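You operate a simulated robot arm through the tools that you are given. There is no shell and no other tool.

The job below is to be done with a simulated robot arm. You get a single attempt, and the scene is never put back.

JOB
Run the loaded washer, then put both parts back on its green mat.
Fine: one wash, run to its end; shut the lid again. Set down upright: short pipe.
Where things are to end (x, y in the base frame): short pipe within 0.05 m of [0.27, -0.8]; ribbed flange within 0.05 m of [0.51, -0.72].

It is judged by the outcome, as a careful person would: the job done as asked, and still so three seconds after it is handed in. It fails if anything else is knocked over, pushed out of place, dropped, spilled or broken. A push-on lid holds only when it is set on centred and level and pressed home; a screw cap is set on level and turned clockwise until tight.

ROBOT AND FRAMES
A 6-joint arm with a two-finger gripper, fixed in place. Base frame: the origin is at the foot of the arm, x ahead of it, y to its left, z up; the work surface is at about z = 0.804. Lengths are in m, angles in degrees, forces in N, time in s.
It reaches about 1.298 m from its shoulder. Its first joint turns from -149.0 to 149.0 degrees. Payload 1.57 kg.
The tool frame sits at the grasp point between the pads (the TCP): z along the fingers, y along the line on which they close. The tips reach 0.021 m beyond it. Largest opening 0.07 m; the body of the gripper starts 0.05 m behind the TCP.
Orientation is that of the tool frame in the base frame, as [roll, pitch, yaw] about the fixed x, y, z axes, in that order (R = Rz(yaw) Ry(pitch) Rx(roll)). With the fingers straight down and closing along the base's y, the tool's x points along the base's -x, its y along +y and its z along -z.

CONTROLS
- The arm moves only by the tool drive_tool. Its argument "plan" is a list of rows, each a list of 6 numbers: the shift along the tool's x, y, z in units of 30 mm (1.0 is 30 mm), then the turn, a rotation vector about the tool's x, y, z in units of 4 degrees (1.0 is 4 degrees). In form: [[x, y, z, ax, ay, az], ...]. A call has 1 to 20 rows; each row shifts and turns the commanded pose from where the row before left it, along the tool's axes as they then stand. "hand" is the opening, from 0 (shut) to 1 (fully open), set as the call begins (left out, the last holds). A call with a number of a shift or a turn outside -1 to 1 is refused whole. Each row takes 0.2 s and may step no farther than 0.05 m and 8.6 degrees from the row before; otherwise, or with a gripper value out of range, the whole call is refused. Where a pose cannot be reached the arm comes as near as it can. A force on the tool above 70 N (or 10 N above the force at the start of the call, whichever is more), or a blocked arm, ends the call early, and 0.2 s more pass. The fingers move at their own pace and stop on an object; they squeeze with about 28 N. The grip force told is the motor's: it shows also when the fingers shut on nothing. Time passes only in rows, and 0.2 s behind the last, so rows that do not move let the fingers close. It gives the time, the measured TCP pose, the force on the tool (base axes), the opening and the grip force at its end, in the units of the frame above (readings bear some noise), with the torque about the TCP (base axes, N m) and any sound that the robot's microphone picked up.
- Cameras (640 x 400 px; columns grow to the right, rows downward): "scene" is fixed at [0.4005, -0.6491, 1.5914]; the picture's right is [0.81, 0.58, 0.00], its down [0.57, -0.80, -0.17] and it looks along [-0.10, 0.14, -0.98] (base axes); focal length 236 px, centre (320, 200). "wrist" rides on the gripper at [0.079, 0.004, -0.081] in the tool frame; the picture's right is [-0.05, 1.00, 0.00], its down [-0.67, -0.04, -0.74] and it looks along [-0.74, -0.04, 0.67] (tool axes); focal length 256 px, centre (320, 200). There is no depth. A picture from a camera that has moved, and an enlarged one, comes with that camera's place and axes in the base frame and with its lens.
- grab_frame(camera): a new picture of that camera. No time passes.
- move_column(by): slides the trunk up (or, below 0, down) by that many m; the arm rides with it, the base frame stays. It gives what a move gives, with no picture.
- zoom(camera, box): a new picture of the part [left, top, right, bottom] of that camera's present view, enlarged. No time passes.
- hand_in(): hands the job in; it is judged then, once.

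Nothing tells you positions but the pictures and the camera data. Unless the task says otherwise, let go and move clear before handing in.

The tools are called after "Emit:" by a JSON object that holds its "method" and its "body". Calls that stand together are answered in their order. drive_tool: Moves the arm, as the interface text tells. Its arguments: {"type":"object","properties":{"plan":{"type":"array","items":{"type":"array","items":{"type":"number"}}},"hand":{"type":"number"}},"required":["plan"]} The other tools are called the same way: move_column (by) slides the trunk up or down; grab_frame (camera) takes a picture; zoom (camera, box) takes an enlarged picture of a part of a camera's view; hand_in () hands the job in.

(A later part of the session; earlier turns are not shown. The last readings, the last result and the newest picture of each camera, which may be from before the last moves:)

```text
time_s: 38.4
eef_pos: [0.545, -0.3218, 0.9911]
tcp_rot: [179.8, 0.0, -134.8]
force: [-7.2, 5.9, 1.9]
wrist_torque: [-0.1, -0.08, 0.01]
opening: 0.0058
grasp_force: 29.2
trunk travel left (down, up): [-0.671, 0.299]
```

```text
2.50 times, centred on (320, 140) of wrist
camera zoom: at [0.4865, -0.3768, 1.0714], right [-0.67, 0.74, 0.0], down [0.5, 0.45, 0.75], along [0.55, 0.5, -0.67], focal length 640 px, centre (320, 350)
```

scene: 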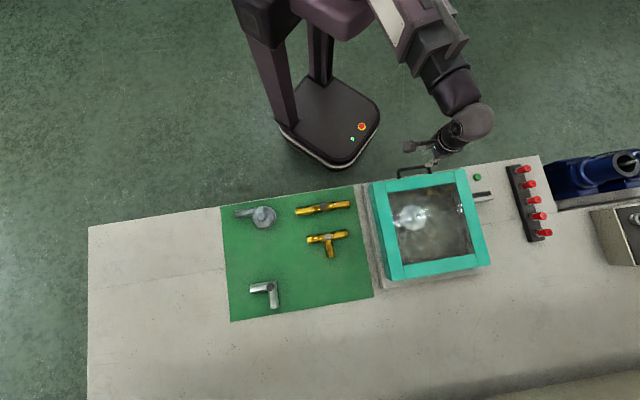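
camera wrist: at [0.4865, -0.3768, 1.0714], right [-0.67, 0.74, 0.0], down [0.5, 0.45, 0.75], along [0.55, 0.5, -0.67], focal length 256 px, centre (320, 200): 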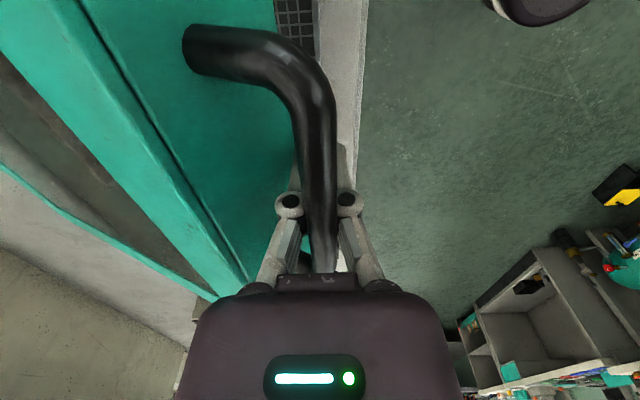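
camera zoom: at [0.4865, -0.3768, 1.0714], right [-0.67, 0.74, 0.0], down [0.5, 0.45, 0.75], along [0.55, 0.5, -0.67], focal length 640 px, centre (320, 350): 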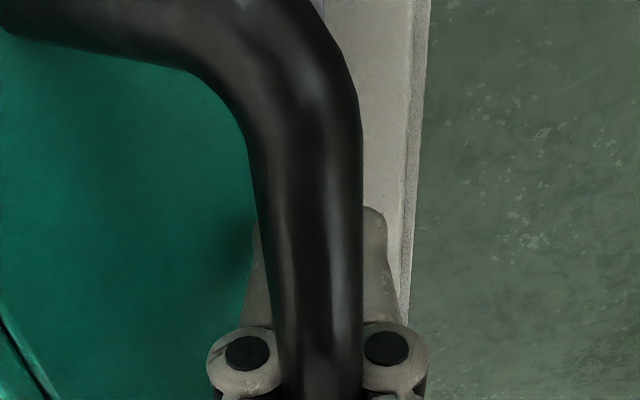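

The bar has ridden up above the pads and is now hooked between the fingers, which still holds it securely for lifting. I'll continue along the arc with slightly less inward lead.

Emit:
{"method": "move_column", "body": {"by": 0.02}}

Emit:
{"method": "drive_tool", "body": {"plan": [[0, -0.4, 0, 0, 0, 0], [0, 0, 0, 0, 0, 0]]}}

Emit:
{"method": "move_column", "body": {"by": 0.02}}

Emit:
{"method": "drive_tool", "body": {"plan": [[0, -0.45, 0, 0, 0, 0], [0, 0, 0, 0, 0, 0]]}}

Emit:
{"method": "grab_frame", "body": {"camera": "wrist"}}

Emit:
{"method": "zoom", "body": {"camera": "scene", "box": [350, 130, 530, 300]}}

```text
time_s: 39.1
eef_pos: [0.5528, -0.3301, 1.0069]
tcp_rot: [-179.9, 0.0, -134.9]
force: [22.0, -29.3, -25.8]
wrist_torque: [0.73, 0.6, -0.02]
opening: 0.0003
grasp_force: 29.4
trunk travel left (down, up): [-0.691, 0.279]
```

```text
time_s: 39.7
eef_pos: [0.5548, -0.3313, 1.0104]
tcp_rot: [179.7, 0.1, -134.9]
force: [-1.6, 0.2, -5.0]
wrist_torque: [0.06, 0.01, 0.0]
opening: 0.0061
grasp_force: 28.9
trunk travel left (down, up): [-0.691, 0.279]
```

```text
time_s: 40.4
eef_pos: [0.5641, -0.3405, 1.0252]
tcp_rot: [-179.9, -0.1, -134.9]
force: [26.9, -37.7, -37.3]
wrist_torque: [0.84, 0.58, 0.02]
opening: 0.0002
grasp_force: 29.1
trunk travel left (down, up): [-0.711, 0.259]
```

```text
time_s: 41.0
eef_pos: [0.5651, -0.3429, 1.029]
tcp_rot: [179.8, 0.0, -134.9]
force: [5.9, -6.2, -13.3]
wrist_torque: [0.22, 0.08, 0.01]
opening: 0.006
grasp_force: 28.9
trunk travel left (down, up): [-0.711, 0.259]
```

```text
taken
camera wrist: at [0.5067, -0.3965, 1.1099], right [-0.67, 0.74, 0.0], down [0.5, 0.45, 0.75], along [0.55, 0.5, -0.67], focal length 256 px, centre (320, 200)
```

wrist: 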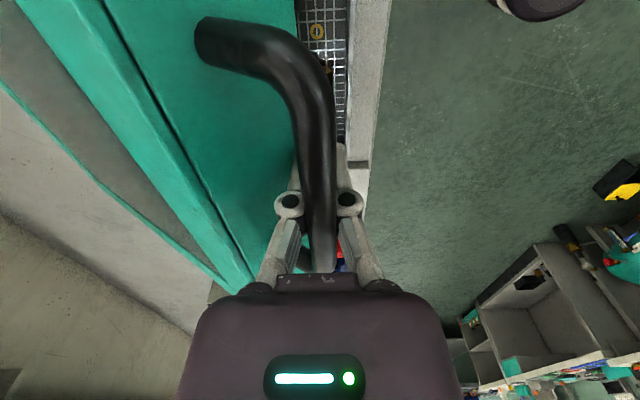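

```text
2.35 times, centred on (440, 215) of scene
camera zoom: at [0.4005, -0.6491, 1.5914], right [0.81, 0.58, 0.0], down [0.57, -0.8, -0.17], along [-0.1, 0.14, -0.98], focal length 555 px, centre (38, 165)
```

zoom: 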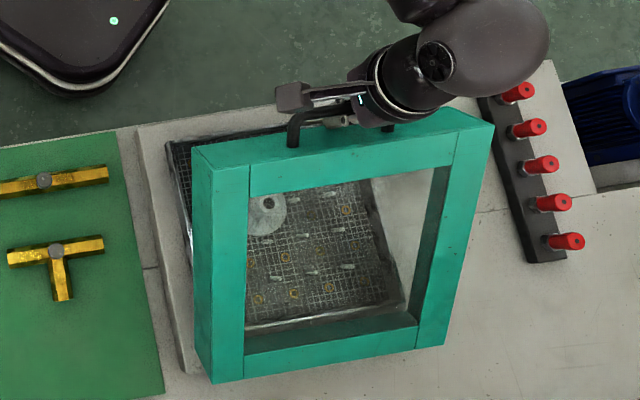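

Loads rise after each lift, so I'll use smaller lifts and lead with the inward shift, which pushes the bar up along its arc.

Emit:
{"method": "drive_tool", "body": {"plan": [[0, -0.25, 0, 0, 0, 0], [0, 0, 0, 0, 0, 0]]}}

Emit:
{"method": "move_column", "body": {"by": 0.012}}

Emit:
{"method": "drive_tool", "body": {"plan": [[0, -0.35, 0, 0, 0, 0], [0, 0, 0, 0, 0, 0]]}}

Emit:
{"method": "move_column", "body": {"by": 0.012}}

Emit:
{"method": "drive_tool", "body": {"plan": [[0, -0.4, 0, 0, 0, 0], [0, 0, 0, 0, 0, 0]]}}

```text
time_s: 41.6
eef_pos: [0.5671, -0.3445, 1.0316]
tcp_rot: [179.8, 0.1, -134.8]
force: [-11.5, 19.4, 13.3]
wrist_torque: [-0.13, -0.07, 0.03]
opening: 0.0059
grasp_force: 29.1
trunk travel left (down, up): [-0.711, 0.259]
```

```text
time_s: 42.2
eef_pos: [0.5733, -0.3498, 1.0398]
tcp_rot: [-179.9, 0.0, -134.9]
force: [6.4, -0.7, -5.9]
wrist_torque: [0.49, 0.42, 0.0]
opening: 0.0
grasp_force: 30.0
trunk travel left (down, up): [-0.723, 0.247]
```

```text
time_s: 42.8
eef_pos: [0.5743, -0.3523, 1.0437]
tcp_rot: [179.9, 0.0, -134.8]
force: [-13.8, 20.6, 11.0]
wrist_torque: [0.72, 0.68, 0.02]
opening: 0.0002
grasp_force: 29.8
trunk travel left (down, up): [-0.723, 0.247]
```

```text
time_s: 43.4
eef_pos: [0.5808, -0.3583, 1.0522]
tcp_rot: [-179.8, -0.1, -134.9]
force: [6.7, -4.6, -9.2]
wrist_torque: [0.62, 0.6, 0.03]
opening: 0.0018
grasp_force: 30.6
trunk travel left (down, up): [-0.735, 0.235]
```

```text
time_s: 44.0
eef_pos: [0.5824, -0.3604, 1.0566]
tcp_rot: [179.8, 0.1, -134.8]
force: [-13.9, 20.5, 13.6]
wrist_torque: [0.96, 0.8, 0.0]
opening: 0.0017
grasp_force: 30.9
trunk travel left (down, up): [-0.735, 0.235]
```

This is going well, with lower forces. I'll continue the same pattern.

Emit:
{"method": "move_column", "body": {"by": 0.012}}

Emit:
{"method": "drive_tool", "body": {"plan": [[0, -0.23, 0, 0, 0, 0], [0, -0.23, 0, 0, 0, 0]]}}

Emit:
{"method": "move_column", "body": {"by": 0.012}}

Emit:
{"method": "drive_tool", "body": {"plan": [[0, -0.26, 0, 0, 0, 0], [0, -0.26, 0, 0, 0, 0]]}}

Emit:
{"method": "grab_frame", "body": {"camera": "wrist"}}

Emit:
{"method": "grab_frame", "body": {"camera": "scene"}}

```text
time_s: 44.6
eef_pos: [0.5887, -0.3663, 1.065]
tcp_rot: [-179.8, -0.1, -134.9]
force: [7.3, -4.6, -11.5]
wrist_torque: [0.78, 0.71, 0.03]
opening: 0.0038
grasp_force: 31.7
trunk travel left (down, up): [-0.747, 0.223]
```

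```text
time_s: 45.2
eef_pos: [0.5925, -0.3697, 1.068]
tcp_rot: [179.8, 0.1, -134.9]
force: [-13.4, 18.9, 14.4]
wrist_torque: [0.92, 0.87, 0.05]
opening: 0.0043
grasp_force: 31.6
trunk travel left (down, up): [-0.747, 0.223]
```

```text
time_s: 45.8
eef_pos: [0.5998, -0.377, 1.0759]
tcp_rot: [-179.9, -0.1, -134.9]
force: [7.7, -7.1, -15.3]
wrist_torque: [0.94, 0.67, -0.01]
opening: 0.0062
grasp_force: 31.6
trunk travel left (down, up): [-0.759, 0.211]
```

```text
time_s: 46.4
eef_pos: [0.6034, -0.3818, 1.0789]
tcp_rot: [179.9, 0.0, -134.7]
force: [-13.9, 17.9, 15.9]
wrist_torque: [0.93, 0.88, -0.02]
opening: 0.0066
grasp_force: 31.9
trunk travel left (down, up): [-0.759, 0.211]
```

```text
taken
camera wrist: at [0.5447, -0.4347, 1.1614], right [-0.67, 0.74, 0.0], down [0.5, 0.45, 0.75], along [0.55, 0.5, -0.67], focal length 256 px, centre (320, 200)
```

wrist: 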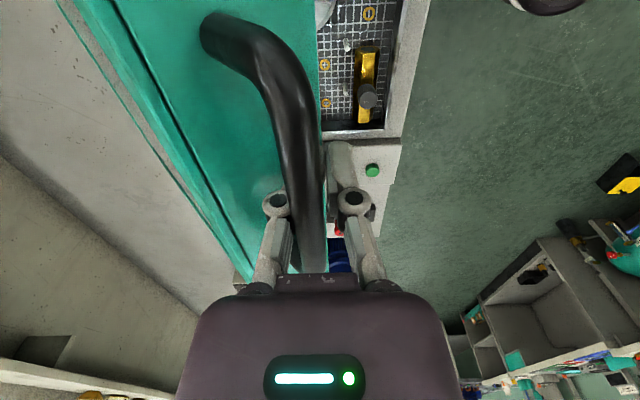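

```text
taken
```

scene: 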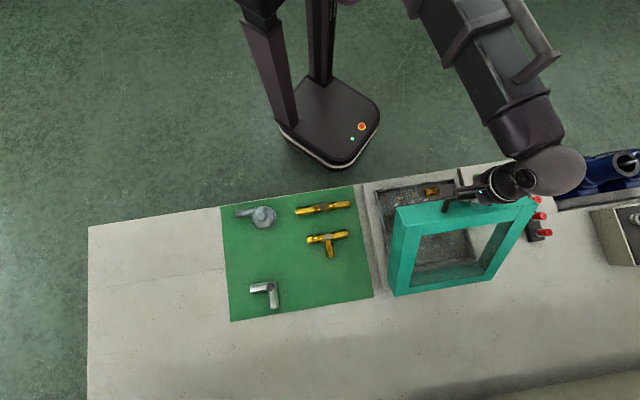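

The lid is about 45–50° open and I can see the brass pipe with a grey stub inside. I'll keep going over the arc.

Emit:
{"method": "move_column", "body": {"by": 0.012}}

Emit:
{"method": "drive_tool", "body": {"plan": [[0, -0.29, 0, 0, 0, 0], [0, -0.29, 0, 0, 0, 0]]}}

Emit:
{"method": "move_column", "body": {"by": 0.01}}

Emit:
{"method": "drive_tool", "body": {"plan": [[0, -0.3, 0, 0, 0, 0], [0, -0.3, 0, 0, 0, 0]]}}

Emit:
{"method": "move_column", "body": {"by": 0.01}}

Emit:
{"method": "drive_tool", "body": {"plan": [[0, -0.33, 0, 0, 0, 0], [0, -0.33, 0, 0, 0, 0]]}}

```text
time_s: 47.0
eef_pos: [0.6101, -0.3878, 1.0876]
tcp_rot: [-179.9, -0.1, -134.9]
force: [5.8, -8.4, -19.6]
wrist_torque: [1.2, 0.86, -0.04]
opening: 0.0081
grasp_force: 31.9
trunk travel left (down, up): [-0.771, 0.199]
```

```text
time_s: 47.6
eef_pos: [0.617, -0.3929, 1.093]
tcp_rot: [179.9, 0.0, -134.9]
force: [-13.9, 13.7, 14.8]
wrist_torque: [1.02, 1.04, -0.06]
opening: 0.0095
grasp_force: 31.4
trunk travel left (down, up): [-0.771, 0.199]
```

```text
time_s: 48.1
eef_pos: [0.6231, -0.4003, 1.0979]
tcp_rot: [180.0, 0.0, -134.9]
force: [0.0, -7.8, -23.8]
wrist_torque: [2.41, 1.07, 0.19]
opening: 0.0102
grasp_force: 32.5
trunk travel left (down, up): [-0.781, 0.189]
```

```text
time_s: 48.7
eef_pos: [0.6267, -0.4065, 1.1025]
tcp_rot: [179.8, 0.0, -134.9]
force: [-16.0, 13.1, 12.4]
wrist_torque: [1.72, 1.55, -0.19]
opening: 0.0112
grasp_force: 32.1
trunk travel left (down, up): [-0.781, 0.189]
```

```text
time_s: 49.3
eef_pos: [0.6361, -0.4128, 1.1065]
tcp_rot: [179.8, 0.0, -134.8]
force: [-2.1, -8.7, -34.8]
wrist_torque: [3.12, 1.88, 0.0]
opening: 0.0125
grasp_force: 32.2
trunk travel left (down, up): [-0.791, 0.179]
```

```text
time_s: 49.9
eef_pos: [0.6416, -0.4201, 1.1108]
tcp_rot: [179.4, 0.0, -135.0]
force: [-19.1, 12.1, -0.8]
wrist_torque: [3.76, 3.38, -0.35]
opening: 0.0133
grasp_force: 31.4
trunk travel left (down, up): [-0.791, 0.179]
```

The wrist torque is climbing to about 5 N m, so something may be wedging. I'll look before continuing.

Emit:
{"method": "grab_frame", "body": {"camera": "wrist"}}

Emit:
{"method": "zoom", "body": {"camera": "wrist", "box": [180, 60, 420, 300]}}

Emit:
{"method": "zoom", "body": {"camera": "scene", "box": [370, 130, 570, 310]}}

```text
taken
camera wrist: at [0.5845, -0.4743, 1.1926], right [-0.67, 0.74, 0.01], down [0.5, 0.44, 0.74], along [0.55, 0.5, -0.67], focal length 256 px, centre (320, 200)
```

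wrist: 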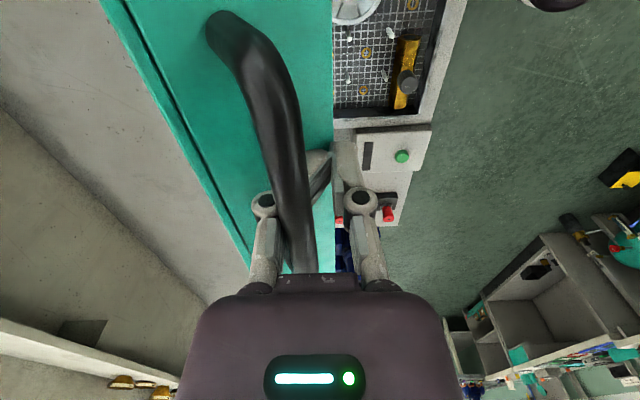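

```text
1.67 times, centred on (300, 180) of wrist
camera zoom: at [0.5845, -0.4743, 1.1926], right [-0.67, 0.74, 0.01], down [0.5, 0.44, 0.74], along [0.55, 0.5, -0.67], focal length 427 px, centre (353, 233)
```

zoom: 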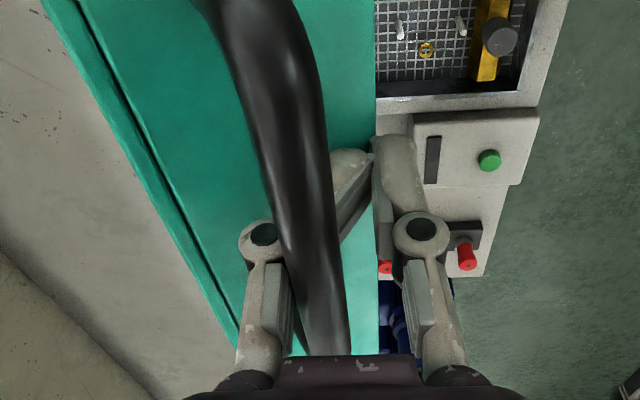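

```text
2.22 times, centred on (470, 220) of scene
camera zoom: at [0.4005, -0.6491, 1.5914], right [0.81, 0.58, 0.0], down [0.57, -0.8, -0.17], along [-0.1, 0.14, -0.98], focal length 525 px, centre (-13, 156)
```

zoom: 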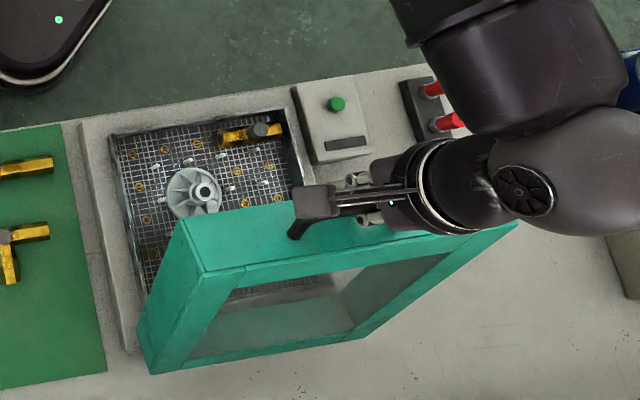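

The bar has slid up near the palm, so the fingertips now reach the lid's front face and wedge. I'll ease the grip a little so it still cages the bar, then raise so the bar slides back down between the pads.

Emit:
{"method": "drive_tool", "body": {"hand": 0.27, "plan": [[0, 0, 0, 0, 0, 0], [0, 0, 0, 0, 0, 0]]}}

Emit:
{"method": "move_column", "body": {"by": 0.008}}

Emit:
{"method": "zoom", "body": {"camera": "wrist", "box": [180, 60, 420, 300]}}

```text
time_s: 50.5
eef_pos: [0.6434, -0.4211, 1.1122]
tcp_rot: [179.7, -0.1, -134.9]
force: [-13.8, 9.3, 13.8]
wrist_torque: [2.36, 2.07, -0.16]
opening: 0.0201
grasp_force: 32.5
trunk travel left (down, up): [-0.791, 0.179]
```

```text
time_s: 51.1
eef_pos: [0.6494, -0.4267, 1.1148]
tcp_rot: [179.7, -0.1, -134.9]
force: [-5.4, -5.9, -34.3]
wrist_torque: [3.22, 2.62, 0.17]
opening: 0.0217
grasp_force: 31.7
trunk travel left (down, up): [-0.799, 0.171]
```

```text
1.67 times, centred on (300, 180) of wrist
camera zoom: at [0.5902, -0.48, 1.1959], right [-0.67, 0.74, 0.01], down [0.5, 0.44, 0.74], along [0.55, 0.5, -0.67], focal length 427 px, centre (353, 233)
```

zoom: 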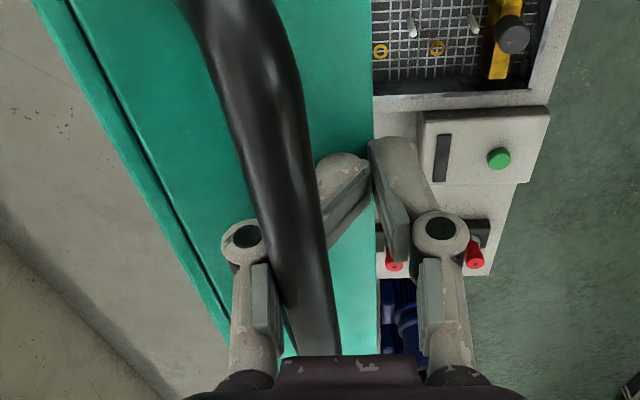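

The fingers are adaptive, and the lid-side fingertip has curled under the bar like a hook. I'll open a bit more, still caging the bar, to let it straighten and see whether the lid holds on its own.

Emit:
{"method": "drive_tool", "body": {"hand": 0.5, "plan": [[0, 0, 0, 0, 0, 0], [0, 0, 0, 0, 0, 0]]}}

Emit:
{"method": "zoom", "body": {"camera": "wrist", "box": [180, 60, 420, 300]}}

Emit:
{"method": "zoom", "body": {"camera": "scene", "box": [370, 130, 570, 310]}}

```text
time_s: 51.7
eef_pos: [0.6494, -0.4251, 1.1157]
tcp_rot: [179.9, 0.0, -134.9]
force: [1.6, -10.2, -26.5]
wrist_torque: [1.02, 0.6, -0.15]
opening: 0.0376
grasp_force: 0.1
trunk travel left (down, up): [-0.799, 0.171]
```

```text
1.67 times, centred on (300, 180) of wrist
camera zoom: at [0.5905, -0.4794, 1.1966], right [-0.67, 0.74, 0.0], down [0.5, 0.45, 0.74], along [0.55, 0.5, -0.67], focal length 427 px, centre (353, 233)
```

zoom: 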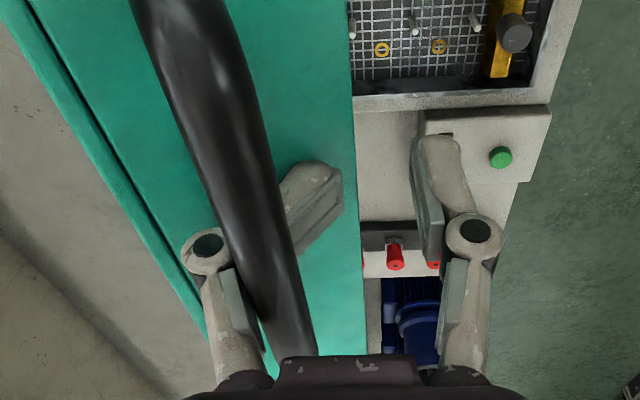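

```text
2.22 times, centred on (470, 220) of scene
camera zoom: at [0.4005, -0.6491, 1.5914], right [0.81, 0.58, 0.0], down [0.57, -0.8, -0.17], along [-0.1, 0.14, -0.98], focal length 525 px, centre (-13, 156)
```

zoom: 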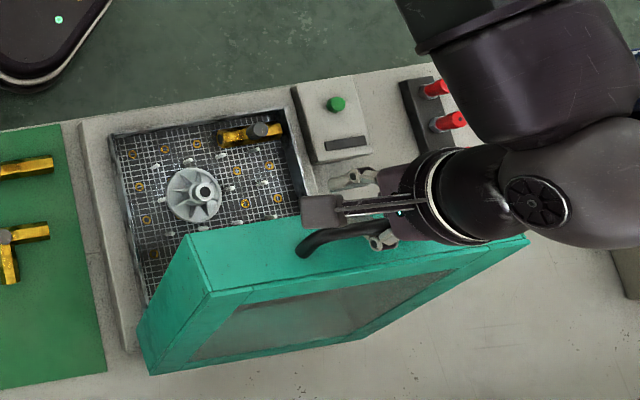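

The bar is still pulling the tool down and inward, so the lid needs to go further inward for this height. I'll shift inward and watch.

Emit:
{"method": "drive_tool", "body": {"plan": [[0, -0.2, 0, 0, 0, 0], [0, -0.2, 0, 0, 0, 0], [0, 0, 0, 0, 0, 0]]}}

Emit:
{"method": "zoom", "body": {"camera": "wrist", "box": [180, 60, 420, 300]}}

```text
time_s: 52.5
eef_pos: [0.6549, -0.4316, 1.118]
tcp_rot: [-180.0, 0.0, -135.0]
force: [-0.9, 1.5, 1.8]
wrist_torque: [-0.02, -0.03, 0.06]
opening: 0.0395
grasp_force: 0.1
trunk travel left (down, up): [-0.799, 0.171]
```

```text
1.67 times, centred on (300, 180) of wrist
camera zoom: at [0.5965, -0.4847, 1.199], right [-0.67, 0.74, 0.0], down [0.49, 0.45, 0.75], along [0.55, 0.5, -0.67], focal length 427 px, centre (353, 233)
```

zoom: 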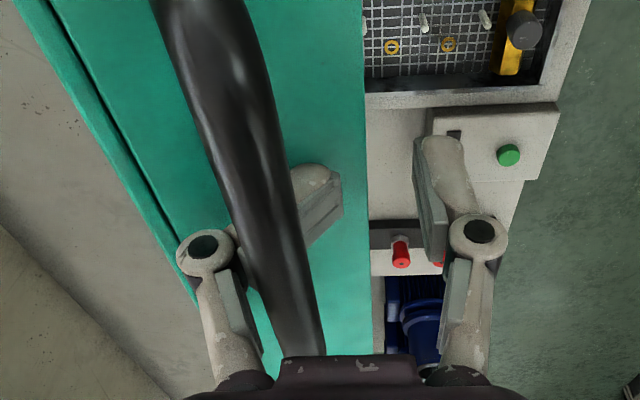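

Forces are now near zero while the lid stays at about 60°, so it seems to hold itself by hinge friction. I'll open the fingers fully to see whether the curled fingertip straightens and the lid stays.

Emit:
{"method": "drive_tool", "body": {"hand": 0.75, "plan": [[0, 0, 0, 0, 0, 0], [0, 0, 0, 0, 0, 0], [0, 0, 0, 0, 0, 0]]}}

Emit:
{"method": "grab_frame", "body": {"camera": "wrist"}}

Emit:
{"method": "zoom", "body": {"camera": "scene", "box": [370, 130, 570, 310]}}

```text
time_s: 53.3
eef_pos: [0.6545, -0.4317, 1.1184]
tcp_rot: [180.0, 0.0, -134.9]
force: [-2.6, 1.0, 1.3]
wrist_torque: [-0.03, -0.02, -0.02]
opening: 0.0563
grasp_force: 0.0
trunk travel left (down, up): [-0.799, 0.171]
```

```text
taken
camera wrist: at [0.5961, -0.485, 1.199], right [-0.67, 0.74, 0.0], down [0.5, 0.45, 0.74], along [0.55, 0.5, -0.67], focal length 256 px, centre (320, 200)
```

wrist: 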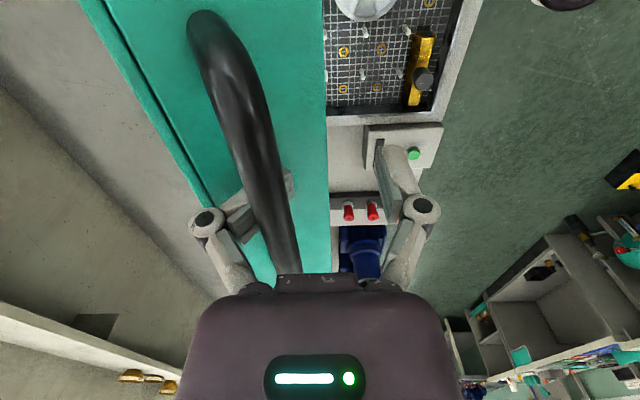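

```text
2.22 times, centred on (470, 220) of scene
camera zoom: at [0.4005, -0.6491, 1.5914], right [0.81, 0.58, 0.0], down [0.57, -0.8, -0.17], along [-0.1, 0.14, -0.98], focal length 525 px, centre (-13, 156)
```

zoom: 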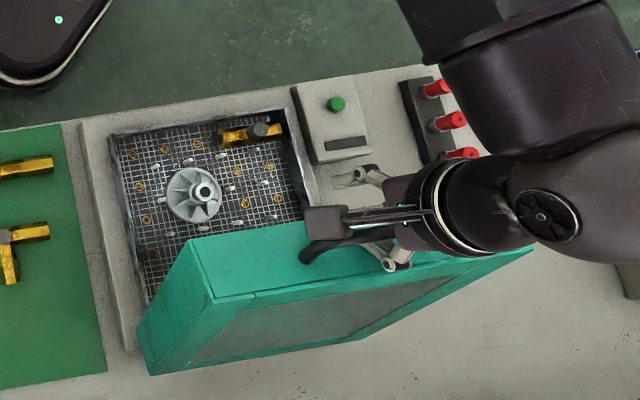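

The lid stayed put with the grip open, so the hinge does hold it. I'll now shift inward so the robot-side finger pushes the bar and the other fingertip clears it, checking as I go.

Emit:
{"method": "drive_tool", "body": {"hand": 1, "plan": [[0, -0.2, 0, 0, 0, 0], [0, -0.2, 0, 0, 0, 0], [0, -0.2, 0, 0, 0, 0]]}}

Emit:
{"method": "grab_frame", "body": {"camera": "wrist"}}

```text
time_s: 54.1
eef_pos: [0.6684, -0.444, 1.1173]
tcp_rot: [179.9, 0.1, -134.8]
force: [-1.6, 3.2, 2.6]
wrist_torque: [-0.04, -0.07, -0.01]
opening: 0.0672
grasp_force: 0.0
trunk travel left (down, up): [-0.799, 0.171]
```

```text
taken
camera wrist: at [0.609, -0.4976, 1.1991], right [-0.67, 0.74, 0.0], down [0.49, 0.45, 0.74], along [0.55, 0.5, -0.67], focal length 256 px, centre (320, 200)
```

wrist: 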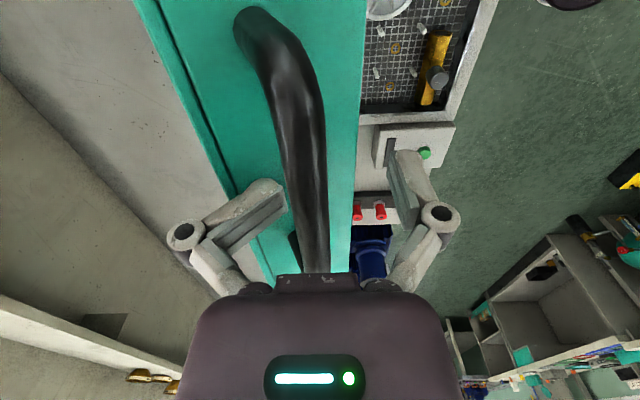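

The lid-side fingertip is now clear of the bar. I'll shift a few mm more, then rise out of the handle loop.

Emit:
{"method": "drive_tool", "body": {"plan": [[0, -0.2, 0, 0, 0, 0], [0, 0, 0, 0, 0, 0]]}}

Emit:
{"method": "move_column", "body": {"by": 0.015}}

Emit:
{"method": "grab_frame", "body": {"camera": "wrist"}}

```text
time_s: 54.7
eef_pos: [0.6721, -0.4483, 1.1182]
tcp_rot: [-179.9, 0.0, -134.9]
force: [-0.8, 1.9, 4.5]
wrist_torque: [-0.09, -0.11, 0.01]
opening: 0.0668
grasp_force: 0.1
trunk travel left (down, up): [-0.799, 0.171]
```

```text
time_s: 55.3
eef_pos: [0.6713, -0.4484, 1.1328]
tcp_rot: [-179.9, 0.0, -134.9]
force: [0.8, -0.6, 6.4]
wrist_torque: [-0.15, -0.19, 0.03]
opening: 0.0699
grasp_force: 0.0
trunk travel left (down, up): [-0.814, 0.156]
```

```text
taken
camera wrist: at [0.6132, -0.5018, 1.2144], right [-0.67, 0.74, 0.0], down [0.49, 0.45, 0.75], along [0.55, 0.5, -0.67], focal length 256 px, centre (320, 200)
```

wrist: 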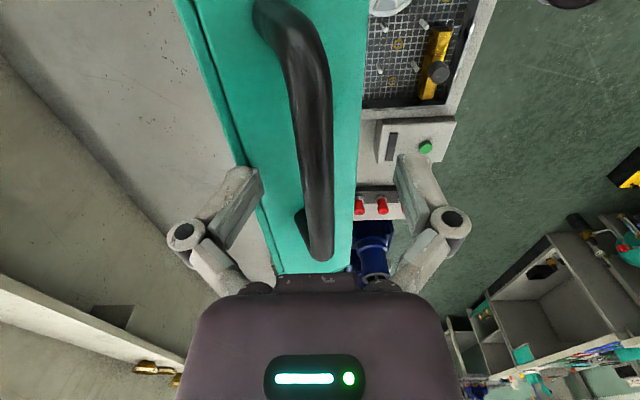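

The finger is straightening out. I'll rise fully clear of the handle, then check the lid.

Emit:
{"method": "move_column", "body": {"by": 0.03}}

Emit:
{"method": "move_column", "body": {"by": 0.03}}

Emit:
{"method": "grab_frame", "body": {"camera": "wrist"}}

Emit:
{"method": "zoom", "body": {"camera": "scene", "box": [370, 130, 570, 310]}}

```text
time_s: 56.1
eef_pos: [0.6731, -0.4492, 1.1621]
tcp_rot: [-180.0, 0.0, -135.0]
force: [-0.3, 1.1, 0.0]
wrist_torque: [0.0, 0.0, -0.03]
opening: 0.0699
grasp_force: 0.0
trunk travel left (down, up): [-0.844, 0.126]
```

```text
time_s: 56.8
eef_pos: [0.6728, -0.4484, 1.1928]
tcp_rot: [180.0, 0.0, -134.8]
force: [0.7, 0.3, -1.5]
wrist_torque: [0.01, 0.01, 0.0]
opening: 0.0699
grasp_force: 0.0
trunk travel left (down, up): [-0.874, 0.096]
```

```text
taken
camera wrist: at [0.6137, -0.5021, 1.2737], right [-0.67, 0.74, 0.0], down [0.5, 0.45, 0.74], along [0.55, 0.5, -0.67], focal length 256 px, centre (320, 200)
```

wrist: 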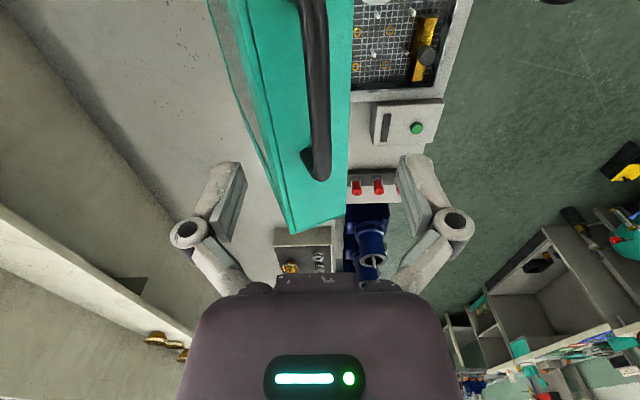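

```text
2.22 times, centred on (470, 220) of scene
camera zoom: at [0.4005, -0.6491, 1.5914], right [0.81, 0.58, 0.0], down [0.57, -0.8, -0.17], along [-0.1, 0.14, -0.98], focal length 525 px, centre (-13, 156)
```

zoom: 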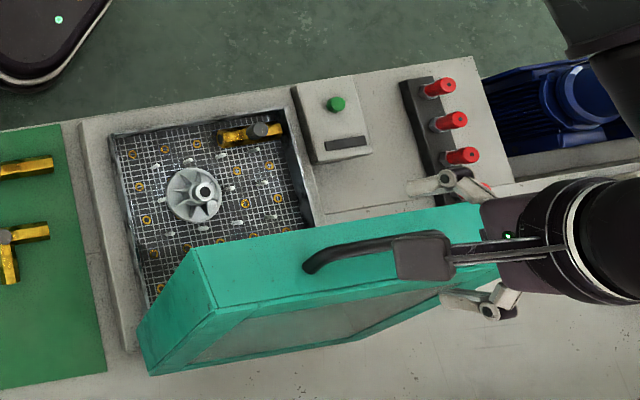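

The lid holds at about 66°, with the bar near n≈-0.79 and z≈1.13. To open it fully I'll back off toward the robot, close the fingers, turn 90° so their stiff side faces the lid, then push it over from the front.

Emit:
{"method": "drive_tool", "body": {"hand": 0, "plan": [[0, 0.8, 0, 0, 0, 0], [0, 0.8, 0, 0, 0, 0], [0, 0.8, 0, 0, 0, 0], [0, 0.8, 0, 0, 0, 0], [0, 0, 0, 0, 0, 0.9], [0, 0, 0, 0, 0, 0.9], [0, 0, 0, 0, 0, 0.9], [0, 0, 0, 0, 0, 0.9], [0, 0, 0, 0, 0, 0.9], [0, 0, 0, 0, 0, 0.9], [0, 0, 0, 0, 0, 0.9], [0, 0, 0, 0, 0, 0.9], [0, 0, 0, 0, 0, 0.9], [0, 0, 0, 0, 0, 0.9], [0, 0, 0, 0, 0, 0.9]]}}

Emit:
{"method": "drive_tool", "body": {"plan": [[0, 0, 0, 0, 0, 0.9], [0, 0, 0, 0, 0, 0.9], [0, 0, 0, 0, 0, 0.9], [0, 0, 0, 0, 0, 0.9], [0, 0, 0, 0, 0, 0.9], [0, 0, 0, 0, 0, 0.9], [0, 0, 0, 0, 0, 0.9], [0, 0, 0, 0, 0, 0.9], [0, 0, 0, 0, 0, 0.9], [0, 0, 0, 0, 0, 0.9], [0, 0, 0, 0, 0, 0.9], [0, 0, 0, 0, 0, 0.9], [0, 0, 0, 0, 0, 0.9], [0, 0, 0, 0, 0, 0.9], [0, 0, 0, 0, 0, 0]]}}

Emit:
{"method": "grab_frame", "body": {"camera": "wrist"}}

Emit:
{"method": "grab_frame", "body": {"camera": "scene"}}

```text
time_s: 60.0
eef_pos: [0.6047, -0.3822, 1.1922]
tcp_rot: [180.0, 0.0, -174.5]
force: [0.7, 0.2, -1.3]
wrist_torque: [-0.02, 0.01, -0.01]
opening: 0.0
grasp_force: 27.8
trunk travel left (down, up): [-0.874, 0.096]
```

```text
time_s: 63.2
eef_pos: [0.6038, -0.3808, 1.1923]
tcp_rot: [-180.0, 0.0, 135.1]
force: [0.0, -0.1, 0.3]
wrist_torque: [-0.01, -0.03, -0.02]
opening: 0.0
grasp_force: 27.8
trunk travel left (down, up): [-0.874, 0.096]
```

```text
taken
camera wrist: at [0.5512, -0.3222, 1.2737], right [0.74, 0.67, 0.0], down [0.45, -0.5, 0.74], along [0.5, -0.55, -0.67], focal length 256 px, centre (320, 200)
```

wrist: 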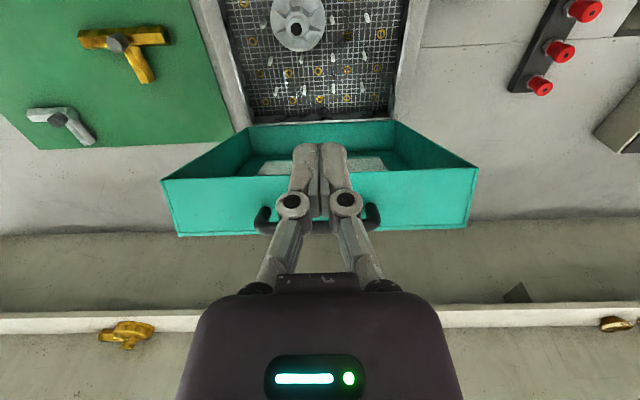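

```text
taken
```

scene: 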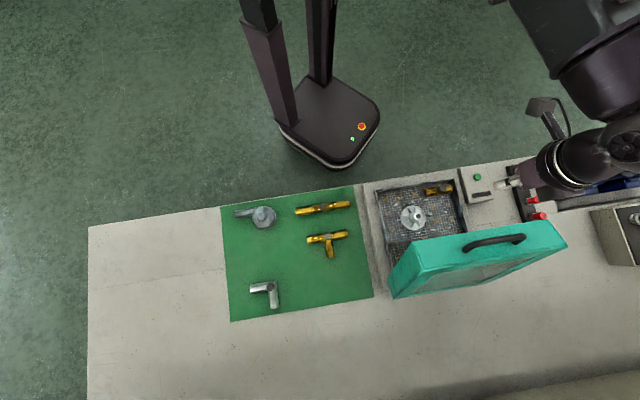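

The view from the front confirms the lid is a hollow cover standing at about 66° with the handle on its front wall. I'll lower to handle height and push it toward the far side.

Emit:
{"method": "move_column", "body": {"by": -0.1}}

Emit:
{"method": "drive_tool", "body": {"plan": [[-0.5, 0, 0, 0, 0, 0], [-0.5, 0, 0, 0, 0, 0], [-0.5, 0, 0, 0, 0, 0], [-0.5, 0, 0, 0, 0, 0], [-0.4, 0, 0, 0, 0, 0]]}}

Emit:
{"method": "grab_frame", "body": {"camera": "wrist"}}

```text
time_s: 64.5
eef_pos: [0.6036, -0.3808, 1.0924]
tcp_rot: [180.0, 0.0, 135.1]
force: [0.0, -0.3, -0.5]
wrist_torque: [0.01, 0.01, 0.0]
opening: 0.0
grasp_force: 27.7
trunk travel left (down, up): [-0.774, 0.196]
```

```text
time_s: 65.8
eef_pos: [0.6548, -0.4316, 1.0938]
tcp_rot: [179.9, 0.0, 135.2]
force: [-2.9, 3.8, 4.7]
wrist_torque: [-0.11, -0.1, -0.03]
opening: 0.0
grasp_force: 28.5
trunk travel left (down, up): [-0.774, 0.196]
```

```text
taken
camera wrist: at [0.6016, -0.372, 1.1743], right [0.74, 0.67, 0.0], down [0.45, -0.5, 0.74], along [0.5, -0.55, -0.67], focal length 256 px, centre (320, 200)
```

wrist: 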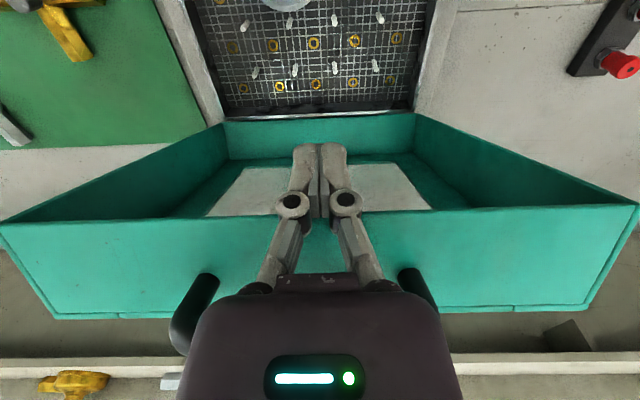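

Contact was made gently against the lid's front wall. I'll push on in steps, watching force.

Emit:
{"method": "drive_tool", "body": {"plan": [[-0.35, 0, 0, 0, 0, 0], [-0.35, 0, 0, 0, 0, 0], [-0.35, 0, 0, 0, 0, 0], [-0.35, 0, 0, 0, 0, 0]]}}

Emit:
{"method": "drive_tool", "body": {"plan": [[-0.35, 0, 0, 0, 0, 0], [-0.35, 0, 0, 0, 0, 0], [-0.35, 0, 0, 0, 0, 0]]}}

Emit:
{"method": "grab_frame", "body": {"camera": "wrist"}}

Emit:
{"method": "grab_frame", "body": {"camera": "scene"}}

```text
time_s: 66.7
eef_pos: [0.6749, -0.4508, 1.1004]
tcp_rot: [179.7, 0.4, 135.2]
force: [-7.7, 11.3, 82.7]
wrist_torque: [-1.67, -3.0, 0.11]
opening: 0.006
grasp_force: 28.5
trunk travel left (down, up): [-0.774, 0.196]
stopped in row 4: the force on the tool passed its limit at 80 N (the readings are from after the stop); the commanded pose is now the measured one
```

```text
time_s: 67.2
eef_pos: [0.6784, -0.4536, 1.1016]
tcp_rot: [179.6, 0.0, 135.1]
force: [-9.4, 11.9, 98.7]
wrist_torque: [-2.26, -3.51, -0.02]
opening: 0.0061
grasp_force: 28.5
trunk travel left (down, up): [-0.774, 0.196]
stopped in row 2: the force on the tool passed its limit at 97 N (the readings are from after the stop); the commanded pose is now the measured one
```

```text
taken
camera wrist: at [0.6246, -0.396, 1.1823], right [0.74, 0.67, 0.01], down [0.44, -0.5, 0.75], along [0.5, -0.55, -0.67], focal length 256 px, centre (320, 200)
```

wrist: 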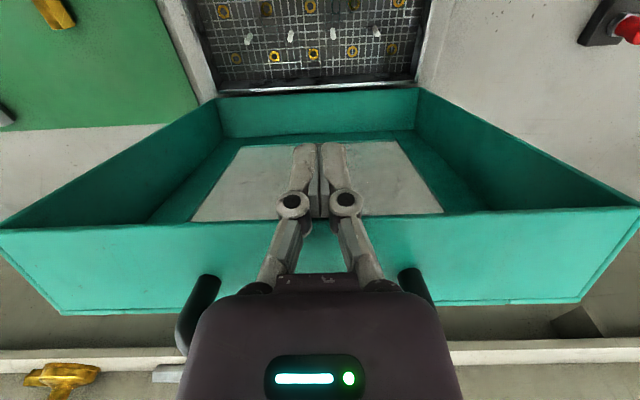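

```text
taken
```

scene: 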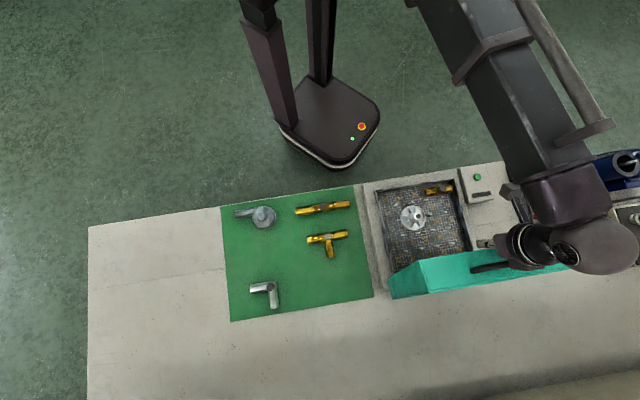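

The handle bar rose under the palm and pushed up with nearly 100 N. I'll raise the trunk 25 mm to clear it before pushing further.

Emit:
{"method": "move_column", "body": {"by": 0.025}}

Emit:
{"method": "grab_frame", "body": {"camera": "wrist"}}

```text
time_s: 67.9
eef_pos: [0.6876, -0.4622, 1.1169]
tcp_rot: [179.8, -0.7, 135.1]
force: [1.0, -0.8, 0.1]
wrist_torque: [0.02, 0.05, 0.01]
opening: 0.0001
grasp_force: 28.2
trunk travel left (down, up): [-0.799, 0.171]
```

```text
taken
camera wrist: at [0.6346, -0.4039, 1.1984], right [0.74, 0.67, 0.0], down [0.45, -0.5, 0.74], along [0.49, -0.55, -0.68], focal length 256 px, centre (320, 200)
```

wrist: 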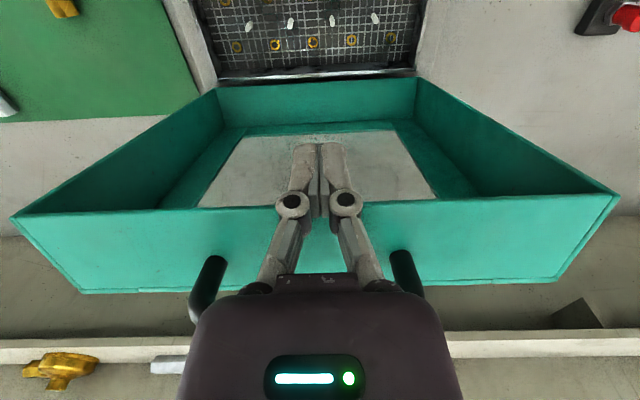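

That relieved the load. I'll continue pushing in short steps.

Emit:
{"method": "drive_tool", "body": {"plan": [[-0.3, 0, 0, 0, 0, 0], [-0.3, 0, 0, 0, 0, 0]]}}

Emit:
{"method": "drive_tool", "body": {"plan": [[-0.3, 0, 0, 0, 0, 0], [-0.3, 0, 0, 0, 0, 0]]}}

Emit:
{"method": "grab_frame", "body": {"camera": "wrist"}}

```text
time_s: 68.5
eef_pos: [0.6987, -0.4734, 1.119]
tcp_rot: [179.8, -0.5, 135.1]
force: [0.1, 0.2, 0.1]
wrist_torque: [-0.01, -0.01, -0.01]
opening: 0.0
grasp_force: 28.3
trunk travel left (down, up): [-0.799, 0.171]
```

```text
time_s: 69.1
eef_pos: [0.7111, -0.486, 1.1185]
tcp_rot: [179.7, -0.6, 135.2]
force: [-0.4, 0.9, -0.4]
wrist_torque: [0.0, 0.02, 0.0]
opening: 0.0001
grasp_force: 28.8
trunk travel left (down, up): [-0.799, 0.171]
```

```text
taken
camera wrist: at [0.6592, -0.4281, 1.1996], right [0.74, 0.67, 0.0], down [0.45, -0.5, 0.74], along [0.5, -0.55, -0.67], focal length 256 px, centre (320, 200)
```

wrist: 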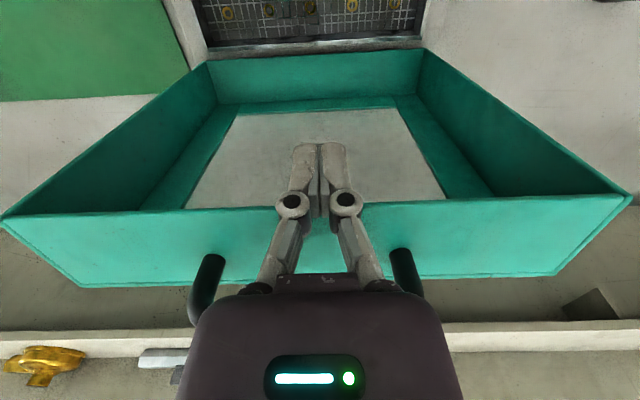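

Emit:
{"method": "drive_tool", "body": {"plan": [[-0.3, 0, 0, 0, 0, 0], [-0.3, 0, 0, 0, 0, 0]]}}

Emit:
{"method": "drive_tool", "body": {"plan": [[-0.3, 0, 0, 0, 0, 0], [-0.3, 0, 0, 0, 0, 0]]}}

Emit:
{"method": "grab_frame", "body": {"camera": "wrist"}}

Emit:
{"method": "grab_frame", "body": {"camera": "scene"}}

```text
time_s: 69.7
eef_pos: [0.7256, -0.4992, 1.1189]
tcp_rot: [179.9, -0.6, 135.0]
force: [-1.1, 0.0, -0.5]
wrist_torque: [-0.03, -0.02, 0.01]
opening: 0.0001
grasp_force: 29.2
trunk travel left (down, up): [-0.799, 0.171]
```

```text
time_s: 70.3
eef_pos: [0.7372, -0.5116, 1.1178]
tcp_rot: [179.8, -0.6, 135.1]
force: [0.1, 0.3, -0.3]
wrist_torque: [-0.01, 0.01, -0.03]
opening: 0.0
grasp_force: 28.5
trunk travel left (down, up): [-0.799, 0.171]
```

```text
taken
camera wrist: at [0.6848, -0.454, 1.1996], right [0.74, 0.67, 0.0], down [0.45, -0.5, 0.74], along [0.5, -0.55, -0.67], focal length 256 px, centre (320, 200)
```

wrist: 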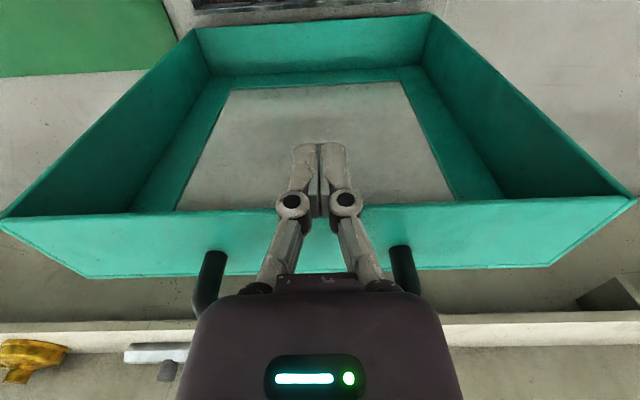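

```text
taken
```

scene: 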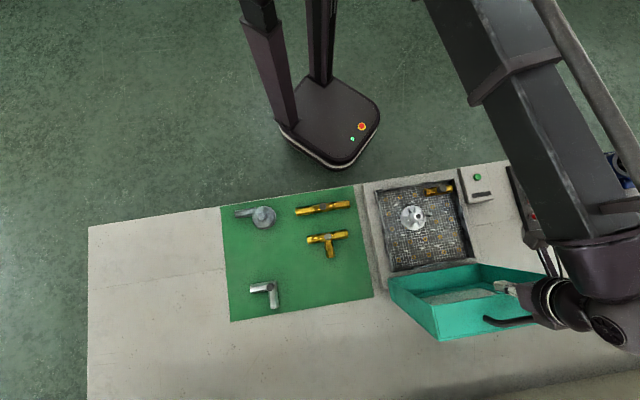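

The lid is now roughly vertical, slightly past the finger contact, with zero force, so it appears to rest at its open stop. I'll back away toward the robot and verify it stays.

Emit:
{"method": "drive_tool", "body": {"plan": [[0.9, 0, 0, 0, 0, 0], [0.9, 0, 0, 0, 0, 0], [0.9, 0, 0, 0, 0, 0], [0.9, 0, 0, 0, 0, 0], [0.9, 0, 0, 0, 0, 0], [0.9, 0, 0, 0, 0, 0], [0.9, 0, 0, 0, 0, 0], [0, 0, 0, 0, 0, 0]]}}

Emit:
{"method": "grab_frame", "body": {"camera": "wrist"}}

Emit:
{"method": "zoom", "body": {"camera": "scene", "box": [360, 150, 580, 350]}}

```text
time_s: 72.1
eef_pos: [0.6045, -0.3776, 1.1178]
tcp_rot: [179.9, -0.5, 135.0]
force: [-0.4, 0.8, -0.3]
wrist_torque: [0.0, 0.01, 0.02]
opening: 0.0
grasp_force: 28.8
trunk travel left (down, up): [-0.799, 0.171]
```

```text
taken
camera wrist: at [0.5516, -0.3205, 1.1994], right [0.74, 0.67, 0.0], down [0.45, -0.5, 0.74], along [0.49, -0.55, -0.68], focal length 256 px, centre (320, 200)
```

wrist: 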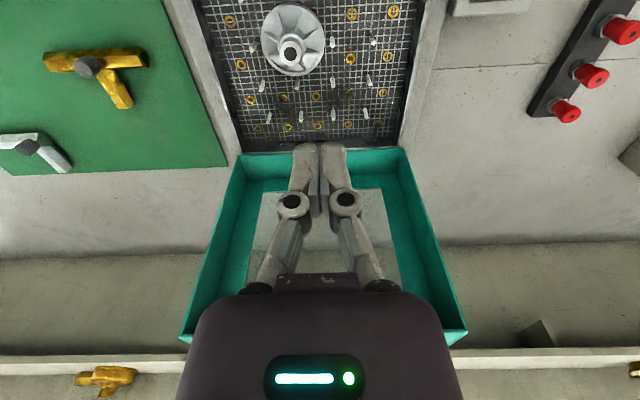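

```text
2.00 times, centred on (470, 250) of scene
camera zoom: at [0.4005, -0.6491, 1.5914], right [0.81, 0.58, 0.0], down [0.57, -0.8, -0.17], along [-0.1, 0.14, -0.98], focal length 472 px, centre (20, 100)
```

zoom: 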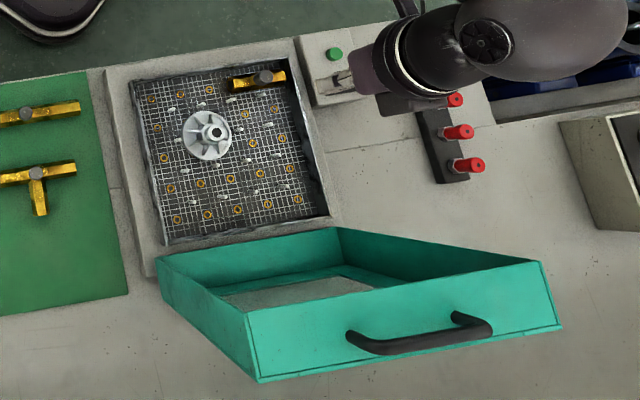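

The lid is fully open and standing on its own, and both parts are in clear view. I'll zoom in on them.

Emit:
{"method": "zoom", "body": {"camera": "scene", "box": [430, 170, 470, 200]}}

Emit:
{"method": "zoom", "body": {"camera": "scene", "box": [375, 175, 475, 265]}}

Emit:
{"method": "zoom", "body": {"camera": "scene", "box": [225, 190, 365, 310]}}

Emit:
{"method": "zoom", "body": {"camera": "wrist", "box": [190, 0, 430, 150]}}

```text
13.33 times, centred on (450, 185) of scene
camera zoom: at [0.4005, -0.6491, 1.5914], right [0.81, 0.58, 0.0], down [0.57, -0.8, -0.17], along [-0.1, 0.14, -0.98], focal length 3148 px, centre (-1413, 400)
```

zoom: 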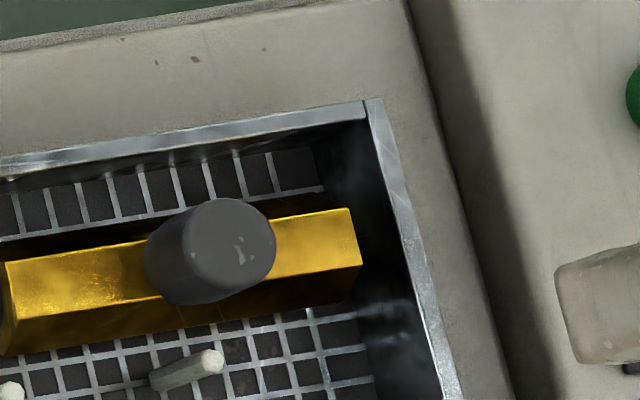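

```text
4.44 times, centred on (425, 220) of scene
camera zoom: at [0.4005, -0.6491, 1.5914], right [0.81, 0.58, 0.0], down [0.57, -0.8, -0.17], along [-0.1, 0.14, -0.98], focal length 1049 px, centre (-147, 111)
```

zoom: 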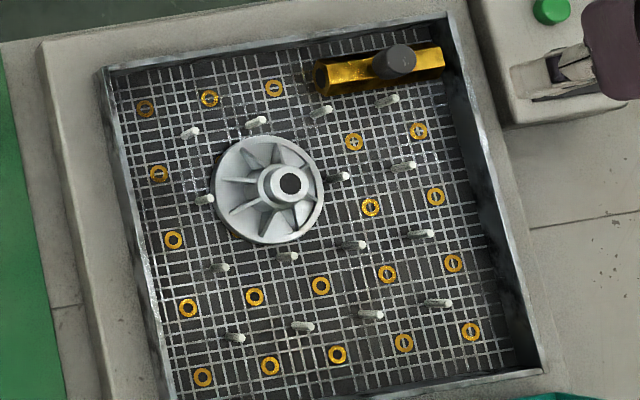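

```text
3.33 times, centred on (295, 250) of scene
camera zoom: at [0.4005, -0.6491, 1.5914], right [0.81, 0.58, 0.0], down [0.57, -0.8, -0.17], along [-0.1, 0.14, -0.98], focal length 787 px, centre (403, 33)
```

zoom: 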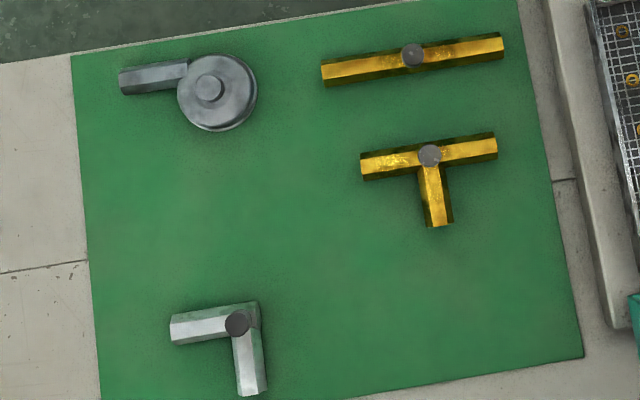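

```text
2.67 times, centred on (310, 75) of wrist
camera zoom: at [0.5516, -0.3205, 1.1994], right [0.74, 0.67, 0.0], down [0.45, -0.5, 0.74], along [0.49, -0.55, -0.68], focal length 683 px, centre (347, 533)
```

zoom: 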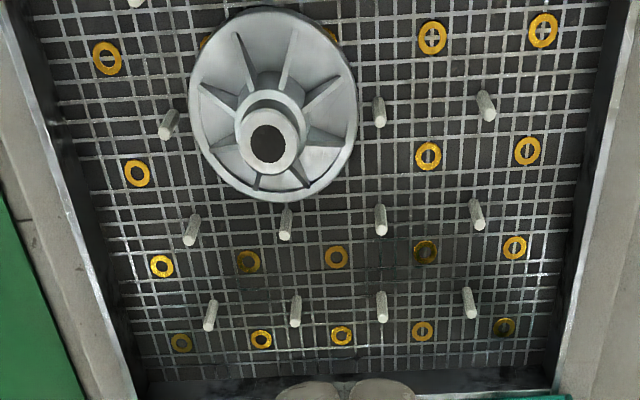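

The brass short pipe lies with its grey knob up, like the fittings on the mat, near the robot-side wall around (0.625,-0.282). The ribbed flange sits over a peg near (0.60,-0.41). I'll go over the pipe knob first with the gripper open for a closer view.

Emit:
{"method": "drive_tool", "body": {"hand": 1, "plan": [[0.59, 0.91, 0, 0, -0.13, 0], [0.59, 0.91, 0, 0, 0, 0], [0.59, 0.91, 0, 0, 0, 0], [0, 0, 0, 0, 0, 0]]}}

Emit:
{"method": "move_column", "body": {"by": -0.12}}

Emit:
{"method": "grab_frame", "body": {"camera": "wrist"}}

Emit:
{"method": "zoom", "body": {"camera": "wrist", "box": [220, 0, 420, 160]}}

```text
time_s: 73.1
eef_pos: [0.6232, -0.281, 1.1188]
tcp_rot: [179.7, -0.2, 135.0]
force: [-0.1, -0.1, 0.1]
wrist_torque: [0.01, 0.03, -0.03]
opening: 0.0703
grasp_force: 0.0
trunk travel left (down, up): [-0.799, 0.171]
```

```text
time_s: 74.6
eef_pos: [0.6241, -0.2822, 0.9979]
tcp_rot: [179.8, -0.1, 135.1]
force: [-0.3, -0.2, 0.1]
wrist_torque: [0.0, 0.01, 0.02]
opening: 0.0697
grasp_force: 0.0
trunk travel left (down, up): [-0.679, 0.291]
```

```text
taken
camera wrist: at [0.5705, -0.2232, 1.0789], right [0.74, 0.67, 0.0], down [0.45, -0.5, 0.74], along [0.5, -0.55, -0.67], focal length 256 px, centre (320, 200)
```

wrist: 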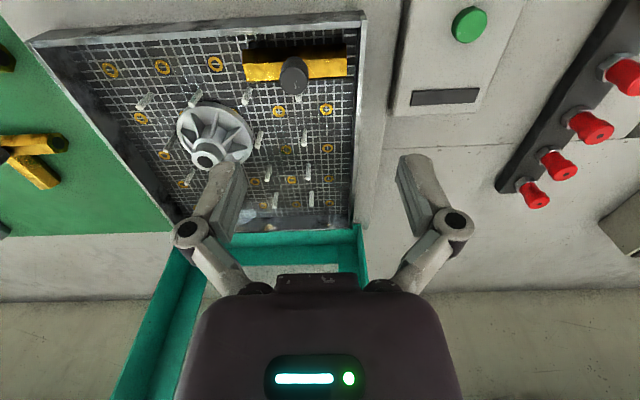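

```text
2.50 times, centred on (320, 80) of wrist
camera zoom: at [0.5705, -0.2232, 1.0789], right [0.74, 0.67, 0.0], down [0.45, -0.5, 0.74], along [0.5, -0.55, -0.67], focal length 640 px, centre (320, 500)
```

zoom: 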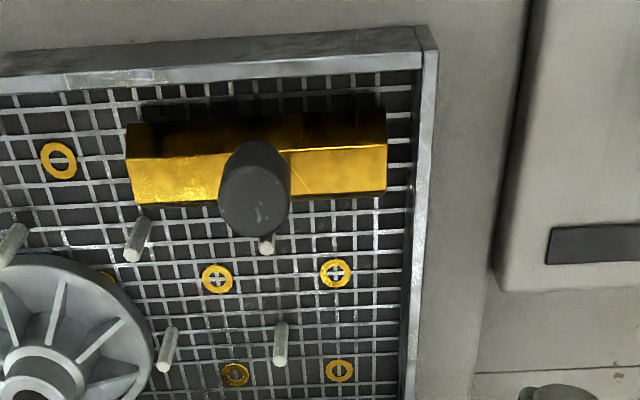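

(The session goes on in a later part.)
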